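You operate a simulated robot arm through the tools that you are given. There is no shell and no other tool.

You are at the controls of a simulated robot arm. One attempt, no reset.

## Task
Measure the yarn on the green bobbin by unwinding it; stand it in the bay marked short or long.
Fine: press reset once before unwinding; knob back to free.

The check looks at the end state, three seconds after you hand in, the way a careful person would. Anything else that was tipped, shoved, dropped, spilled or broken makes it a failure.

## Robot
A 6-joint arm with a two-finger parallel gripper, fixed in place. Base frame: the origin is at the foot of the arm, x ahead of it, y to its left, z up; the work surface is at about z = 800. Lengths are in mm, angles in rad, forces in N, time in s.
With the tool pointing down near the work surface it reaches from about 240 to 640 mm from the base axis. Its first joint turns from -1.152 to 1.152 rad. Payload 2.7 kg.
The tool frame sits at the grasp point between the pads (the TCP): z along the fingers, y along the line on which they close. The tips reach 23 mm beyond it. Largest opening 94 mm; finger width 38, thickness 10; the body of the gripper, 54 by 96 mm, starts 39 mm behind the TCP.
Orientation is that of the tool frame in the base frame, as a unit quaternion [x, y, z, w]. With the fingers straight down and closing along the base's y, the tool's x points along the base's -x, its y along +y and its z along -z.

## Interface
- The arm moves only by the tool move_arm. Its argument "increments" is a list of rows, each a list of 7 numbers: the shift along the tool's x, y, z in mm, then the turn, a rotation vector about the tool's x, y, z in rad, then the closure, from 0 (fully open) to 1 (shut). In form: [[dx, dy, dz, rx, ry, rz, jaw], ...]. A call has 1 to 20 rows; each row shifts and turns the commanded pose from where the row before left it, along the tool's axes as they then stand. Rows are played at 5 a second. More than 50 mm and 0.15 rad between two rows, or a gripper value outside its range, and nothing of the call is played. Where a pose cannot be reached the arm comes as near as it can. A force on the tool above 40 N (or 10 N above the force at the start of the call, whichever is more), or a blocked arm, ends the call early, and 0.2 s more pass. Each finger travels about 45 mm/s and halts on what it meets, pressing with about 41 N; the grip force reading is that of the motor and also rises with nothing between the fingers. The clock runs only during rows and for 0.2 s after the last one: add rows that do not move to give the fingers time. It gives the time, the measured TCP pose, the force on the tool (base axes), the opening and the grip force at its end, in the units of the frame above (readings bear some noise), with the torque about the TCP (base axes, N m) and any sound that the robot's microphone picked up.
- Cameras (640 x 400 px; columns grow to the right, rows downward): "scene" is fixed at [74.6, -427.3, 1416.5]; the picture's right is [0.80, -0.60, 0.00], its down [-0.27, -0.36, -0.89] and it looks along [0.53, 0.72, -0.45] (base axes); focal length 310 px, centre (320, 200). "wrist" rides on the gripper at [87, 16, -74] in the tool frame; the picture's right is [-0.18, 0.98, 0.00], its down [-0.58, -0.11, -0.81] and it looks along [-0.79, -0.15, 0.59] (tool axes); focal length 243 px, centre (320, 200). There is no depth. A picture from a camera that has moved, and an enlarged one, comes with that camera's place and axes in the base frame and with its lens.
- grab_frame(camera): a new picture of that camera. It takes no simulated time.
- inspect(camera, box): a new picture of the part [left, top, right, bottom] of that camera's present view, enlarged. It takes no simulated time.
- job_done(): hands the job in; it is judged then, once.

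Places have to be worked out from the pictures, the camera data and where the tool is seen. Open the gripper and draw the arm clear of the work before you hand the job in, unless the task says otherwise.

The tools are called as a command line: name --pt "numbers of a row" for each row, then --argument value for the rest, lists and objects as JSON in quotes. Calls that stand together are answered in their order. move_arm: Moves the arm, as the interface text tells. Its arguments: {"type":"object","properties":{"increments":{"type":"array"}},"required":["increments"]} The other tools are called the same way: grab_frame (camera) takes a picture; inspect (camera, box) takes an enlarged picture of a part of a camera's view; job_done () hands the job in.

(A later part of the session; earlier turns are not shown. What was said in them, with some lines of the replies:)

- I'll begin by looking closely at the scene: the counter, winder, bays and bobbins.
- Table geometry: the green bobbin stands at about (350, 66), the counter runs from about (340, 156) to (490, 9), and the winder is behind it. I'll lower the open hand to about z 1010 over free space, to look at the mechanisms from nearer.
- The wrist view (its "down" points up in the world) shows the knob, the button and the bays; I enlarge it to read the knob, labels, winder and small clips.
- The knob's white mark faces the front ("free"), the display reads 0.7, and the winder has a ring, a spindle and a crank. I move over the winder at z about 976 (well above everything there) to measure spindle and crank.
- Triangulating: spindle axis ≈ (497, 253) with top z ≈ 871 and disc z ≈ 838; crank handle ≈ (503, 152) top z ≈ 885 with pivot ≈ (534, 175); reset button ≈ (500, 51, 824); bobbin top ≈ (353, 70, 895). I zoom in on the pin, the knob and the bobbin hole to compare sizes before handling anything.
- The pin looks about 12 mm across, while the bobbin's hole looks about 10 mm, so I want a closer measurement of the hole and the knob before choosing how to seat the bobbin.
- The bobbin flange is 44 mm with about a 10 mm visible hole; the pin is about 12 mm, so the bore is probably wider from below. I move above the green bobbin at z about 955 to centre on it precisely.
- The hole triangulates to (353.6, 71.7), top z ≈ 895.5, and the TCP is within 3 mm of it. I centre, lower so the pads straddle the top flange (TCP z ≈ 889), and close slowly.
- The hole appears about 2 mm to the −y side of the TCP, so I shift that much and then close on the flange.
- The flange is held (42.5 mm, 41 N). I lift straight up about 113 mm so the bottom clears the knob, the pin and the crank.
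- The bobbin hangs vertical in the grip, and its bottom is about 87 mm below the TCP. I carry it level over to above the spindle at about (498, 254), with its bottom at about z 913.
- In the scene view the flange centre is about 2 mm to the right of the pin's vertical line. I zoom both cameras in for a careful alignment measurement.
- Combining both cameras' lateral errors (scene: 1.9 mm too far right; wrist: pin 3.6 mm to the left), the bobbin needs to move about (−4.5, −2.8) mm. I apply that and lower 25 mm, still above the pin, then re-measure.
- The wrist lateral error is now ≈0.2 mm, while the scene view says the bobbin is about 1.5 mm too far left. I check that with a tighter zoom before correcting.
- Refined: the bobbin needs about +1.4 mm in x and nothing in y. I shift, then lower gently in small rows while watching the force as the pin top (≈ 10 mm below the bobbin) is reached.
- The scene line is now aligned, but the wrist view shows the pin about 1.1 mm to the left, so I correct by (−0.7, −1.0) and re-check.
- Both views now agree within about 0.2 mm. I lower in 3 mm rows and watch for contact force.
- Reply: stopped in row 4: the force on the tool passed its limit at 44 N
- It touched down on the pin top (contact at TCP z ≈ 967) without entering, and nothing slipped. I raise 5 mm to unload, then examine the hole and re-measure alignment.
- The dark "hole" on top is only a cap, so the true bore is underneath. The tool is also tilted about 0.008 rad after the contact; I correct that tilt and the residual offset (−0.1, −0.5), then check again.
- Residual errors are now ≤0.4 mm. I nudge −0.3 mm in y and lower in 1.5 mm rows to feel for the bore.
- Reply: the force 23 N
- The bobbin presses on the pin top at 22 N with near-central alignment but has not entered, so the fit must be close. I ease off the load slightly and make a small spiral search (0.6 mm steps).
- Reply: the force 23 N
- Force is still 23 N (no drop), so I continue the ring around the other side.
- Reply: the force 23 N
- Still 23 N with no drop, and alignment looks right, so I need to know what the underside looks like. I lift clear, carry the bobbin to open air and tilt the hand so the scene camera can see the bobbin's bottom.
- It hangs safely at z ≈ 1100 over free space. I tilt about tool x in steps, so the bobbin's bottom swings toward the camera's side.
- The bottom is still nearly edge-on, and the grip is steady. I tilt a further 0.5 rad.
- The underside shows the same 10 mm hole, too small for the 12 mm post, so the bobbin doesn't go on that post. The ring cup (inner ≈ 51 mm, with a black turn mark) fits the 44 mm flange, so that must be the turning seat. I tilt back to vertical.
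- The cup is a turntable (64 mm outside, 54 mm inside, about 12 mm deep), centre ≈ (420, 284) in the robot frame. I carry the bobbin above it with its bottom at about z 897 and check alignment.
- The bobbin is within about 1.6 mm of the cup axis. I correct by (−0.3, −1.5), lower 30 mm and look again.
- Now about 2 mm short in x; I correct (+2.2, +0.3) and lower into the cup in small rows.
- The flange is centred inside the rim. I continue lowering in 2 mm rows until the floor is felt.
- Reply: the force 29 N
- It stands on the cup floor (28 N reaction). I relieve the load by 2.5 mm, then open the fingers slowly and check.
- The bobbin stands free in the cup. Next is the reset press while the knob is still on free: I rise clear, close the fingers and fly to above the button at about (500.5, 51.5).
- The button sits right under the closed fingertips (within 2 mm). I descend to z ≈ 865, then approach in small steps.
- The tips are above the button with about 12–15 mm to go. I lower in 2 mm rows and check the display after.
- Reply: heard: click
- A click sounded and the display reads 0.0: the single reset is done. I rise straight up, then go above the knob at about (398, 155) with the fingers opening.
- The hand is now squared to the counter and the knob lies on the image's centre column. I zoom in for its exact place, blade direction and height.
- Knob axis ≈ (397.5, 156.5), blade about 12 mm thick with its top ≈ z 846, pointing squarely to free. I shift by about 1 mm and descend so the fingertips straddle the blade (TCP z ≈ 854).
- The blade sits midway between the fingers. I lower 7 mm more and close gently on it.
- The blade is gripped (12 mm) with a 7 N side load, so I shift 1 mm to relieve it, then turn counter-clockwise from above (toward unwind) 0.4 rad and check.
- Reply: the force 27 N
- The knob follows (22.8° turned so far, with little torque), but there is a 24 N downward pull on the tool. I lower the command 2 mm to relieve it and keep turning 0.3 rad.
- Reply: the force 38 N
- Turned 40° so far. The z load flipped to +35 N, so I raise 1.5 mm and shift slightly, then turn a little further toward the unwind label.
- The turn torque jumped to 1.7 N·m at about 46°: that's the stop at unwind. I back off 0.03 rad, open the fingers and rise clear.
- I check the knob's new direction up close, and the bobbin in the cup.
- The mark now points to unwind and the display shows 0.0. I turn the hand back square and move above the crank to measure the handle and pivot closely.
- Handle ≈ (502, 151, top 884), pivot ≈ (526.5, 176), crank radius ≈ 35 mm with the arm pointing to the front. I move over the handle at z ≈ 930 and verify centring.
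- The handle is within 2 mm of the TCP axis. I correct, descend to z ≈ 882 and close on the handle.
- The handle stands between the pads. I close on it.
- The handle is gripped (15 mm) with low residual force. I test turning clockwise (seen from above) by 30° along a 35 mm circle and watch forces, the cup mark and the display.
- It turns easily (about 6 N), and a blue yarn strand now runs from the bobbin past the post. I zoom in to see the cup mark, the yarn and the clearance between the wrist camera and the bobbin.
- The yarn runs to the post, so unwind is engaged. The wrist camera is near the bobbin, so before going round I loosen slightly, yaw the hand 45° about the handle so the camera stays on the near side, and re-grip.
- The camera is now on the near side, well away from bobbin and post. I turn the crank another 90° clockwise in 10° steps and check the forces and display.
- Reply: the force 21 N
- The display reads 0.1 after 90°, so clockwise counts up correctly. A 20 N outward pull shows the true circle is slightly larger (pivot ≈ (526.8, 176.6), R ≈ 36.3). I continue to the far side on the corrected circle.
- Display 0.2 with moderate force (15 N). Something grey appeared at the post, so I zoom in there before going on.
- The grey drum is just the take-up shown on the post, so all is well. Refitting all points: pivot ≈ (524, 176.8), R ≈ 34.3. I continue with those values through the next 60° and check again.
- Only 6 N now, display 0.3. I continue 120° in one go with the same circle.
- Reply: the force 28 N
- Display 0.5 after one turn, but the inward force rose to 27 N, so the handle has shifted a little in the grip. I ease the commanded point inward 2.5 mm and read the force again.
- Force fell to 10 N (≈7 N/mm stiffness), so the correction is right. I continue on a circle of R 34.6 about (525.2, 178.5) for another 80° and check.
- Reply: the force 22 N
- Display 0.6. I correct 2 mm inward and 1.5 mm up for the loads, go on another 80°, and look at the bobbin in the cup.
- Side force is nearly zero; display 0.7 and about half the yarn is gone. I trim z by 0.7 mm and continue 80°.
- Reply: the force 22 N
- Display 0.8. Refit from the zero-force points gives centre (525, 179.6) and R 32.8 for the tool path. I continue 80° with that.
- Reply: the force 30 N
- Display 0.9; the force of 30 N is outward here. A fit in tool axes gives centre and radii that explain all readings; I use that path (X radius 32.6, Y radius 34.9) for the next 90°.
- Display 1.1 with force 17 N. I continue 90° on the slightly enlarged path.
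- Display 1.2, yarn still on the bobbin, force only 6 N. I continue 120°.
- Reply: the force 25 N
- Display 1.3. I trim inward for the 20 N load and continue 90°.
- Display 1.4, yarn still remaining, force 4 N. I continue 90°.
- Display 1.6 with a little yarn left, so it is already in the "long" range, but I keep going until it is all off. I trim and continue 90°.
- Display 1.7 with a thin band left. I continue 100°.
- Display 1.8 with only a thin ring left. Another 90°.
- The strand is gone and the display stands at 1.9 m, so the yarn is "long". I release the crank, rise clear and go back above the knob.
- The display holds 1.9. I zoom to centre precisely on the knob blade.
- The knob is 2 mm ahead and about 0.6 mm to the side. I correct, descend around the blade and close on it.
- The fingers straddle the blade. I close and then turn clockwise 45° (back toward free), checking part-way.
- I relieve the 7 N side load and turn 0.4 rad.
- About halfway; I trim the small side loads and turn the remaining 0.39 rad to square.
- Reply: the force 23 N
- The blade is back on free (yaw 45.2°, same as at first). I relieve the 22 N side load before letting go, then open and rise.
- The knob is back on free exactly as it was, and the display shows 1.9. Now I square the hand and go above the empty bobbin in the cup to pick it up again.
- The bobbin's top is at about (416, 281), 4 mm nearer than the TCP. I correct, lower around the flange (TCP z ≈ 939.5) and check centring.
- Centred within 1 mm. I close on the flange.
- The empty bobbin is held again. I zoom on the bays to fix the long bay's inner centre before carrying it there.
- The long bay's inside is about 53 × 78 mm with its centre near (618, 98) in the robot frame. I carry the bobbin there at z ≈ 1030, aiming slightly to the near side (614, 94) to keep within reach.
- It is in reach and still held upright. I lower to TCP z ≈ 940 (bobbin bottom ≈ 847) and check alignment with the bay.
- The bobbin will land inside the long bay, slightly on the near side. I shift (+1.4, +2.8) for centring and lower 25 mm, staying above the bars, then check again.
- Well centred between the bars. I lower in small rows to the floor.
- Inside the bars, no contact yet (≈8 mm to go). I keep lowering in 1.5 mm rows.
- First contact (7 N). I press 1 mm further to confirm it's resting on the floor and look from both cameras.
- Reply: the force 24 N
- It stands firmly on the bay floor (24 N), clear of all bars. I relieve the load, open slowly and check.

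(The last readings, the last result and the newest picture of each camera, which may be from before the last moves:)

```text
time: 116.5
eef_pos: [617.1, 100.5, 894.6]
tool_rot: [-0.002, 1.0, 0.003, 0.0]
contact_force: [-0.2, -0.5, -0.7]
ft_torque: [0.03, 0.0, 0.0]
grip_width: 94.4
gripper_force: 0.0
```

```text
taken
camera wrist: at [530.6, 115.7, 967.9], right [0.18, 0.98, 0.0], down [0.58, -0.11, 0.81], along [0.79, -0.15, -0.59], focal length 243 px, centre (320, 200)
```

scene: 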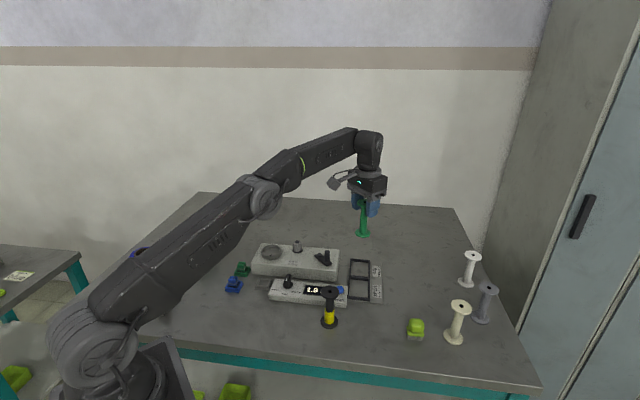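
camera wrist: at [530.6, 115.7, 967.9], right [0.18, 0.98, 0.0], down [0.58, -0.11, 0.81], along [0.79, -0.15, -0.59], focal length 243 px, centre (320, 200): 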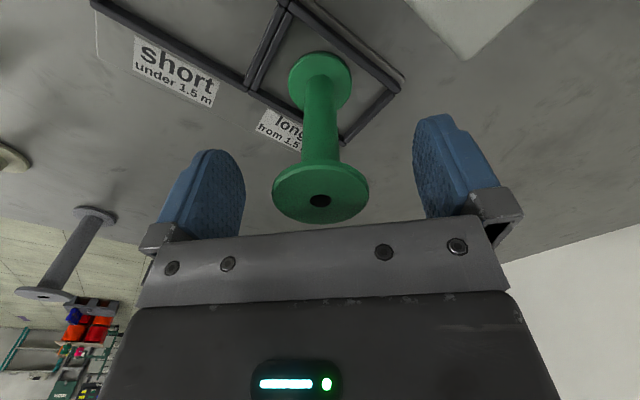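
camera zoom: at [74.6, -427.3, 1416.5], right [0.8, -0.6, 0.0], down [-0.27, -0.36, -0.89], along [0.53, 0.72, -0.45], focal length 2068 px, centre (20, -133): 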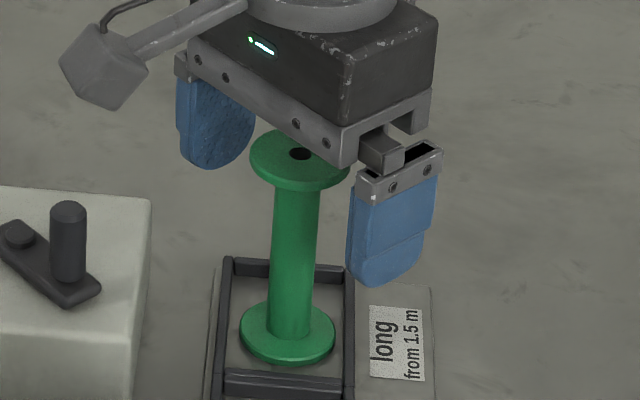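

The bobbin stands free and upright in the long bay. I rise straight up and draw the arm back clear.

move_arm --pt "0 0 -15 0 0 0 0" --pt "0 0 -35 0 0 0 0" --pt "0 0 -45 0 0 0 0" --pt "0 0 -45 0 0 0 0" --pt "0 0 -40 0 0 0 0" --pt "45 10 -10 0 0 0 0" --pt "45 10 -10 0 0 0 0" --pt "45 10 -10 0 0 0 0" --pt "45 10 -10 0 0 0 0" --pt "45 10 -10 0 0 0 0" --pt "45 10 -10 0 0 0 0" --pt "0 0 0 0 0 0 0"

grab_frame --camera "scene"

inspect --camera "scene" --box '[230, 220, 400, 340]'

grab_frame --camera "wrist"

```text
time: 119.1
eef_pos: [335.4, 155.6, 1131.5]
tool_rot: [0.0, 1.0, 0.002, 0.001]
contact_force: [-0.2, 0.1, 0.5]
ft_torque: [0.01, -0.01, -0.03]
grip_width: 94.2
gripper_force: 0.0
out of reach, approached as far as the arm can: row 5
```

```text
taken
```

scene: 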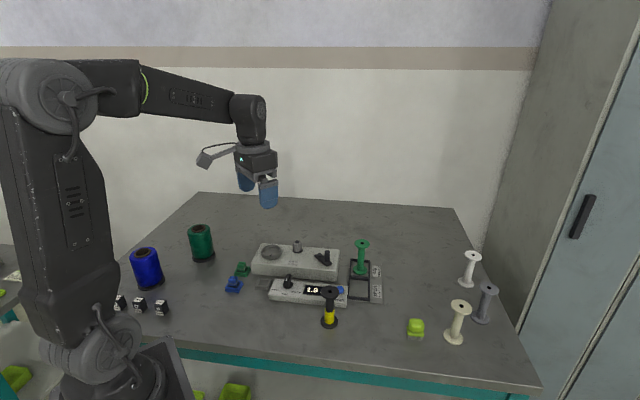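

```text
3.33 times, centred on (315, 280) of scene
camera zoom: at [74.5, -427.3, 1416.5], right [0.8, -0.6, 0.0], down [-0.27, -0.36, -0.89], along [0.53, 0.72, -0.45], focal length 1034 px, centre (337, -67)
```

zoom: 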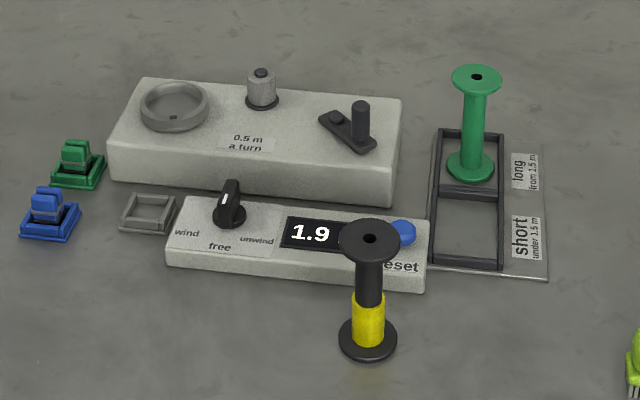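

```text
taken
camera wrist: at [248.0, 171.3, 1205.6], right [0.18, 0.98, 0.0], down [0.58, -0.11, 0.81], along [0.79, -0.15, -0.59], focal length 243 px, centre (320, 200)
```

wrist: 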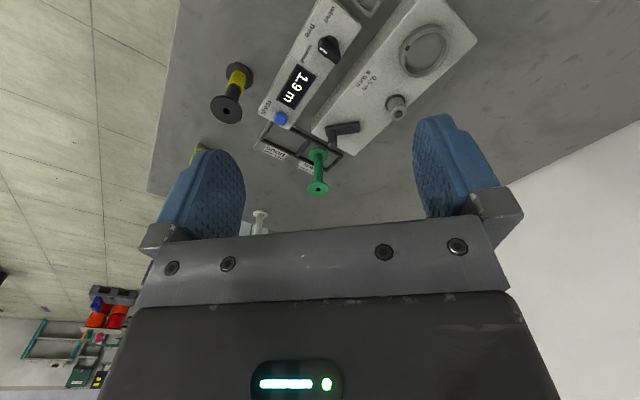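

Everything checks out. The green bobbin stands upright and empty in the bay marked long. The display reads 1.9 m, the knob points to free, the other items are undisturbed, and the gripper is open and clear. I hand the job in.

job_done

```text
The job is handed in.
```

The green bobbin held 1.9 m of yarn, so I stood it in the bay marked long (from 1.5 m). I've handed the job in.

- **Reset:** I pressed it once before unwinding. It clicked and the display went to 0.0.
- **Unwinding:** I set the knob to unwind and turned the crank until all the yarn was off the bobbin.
- **Knob:** It is back on free, with its mark where it pointed at the start.
- **End state:** The bobbin is empty and upright in the bay, clear of its bars. The gripper is open and the arm is drawn back. In the last pictures nothing else looked moved or tipped.

I first tried to seat the bobbin on the post on the winder. It did not fit, because the post is wider than the hole, so the bobbin was pressed against the post at up to about 44 N a few times. I then used the round cup, which was the right seat. I saw no damage to either part.
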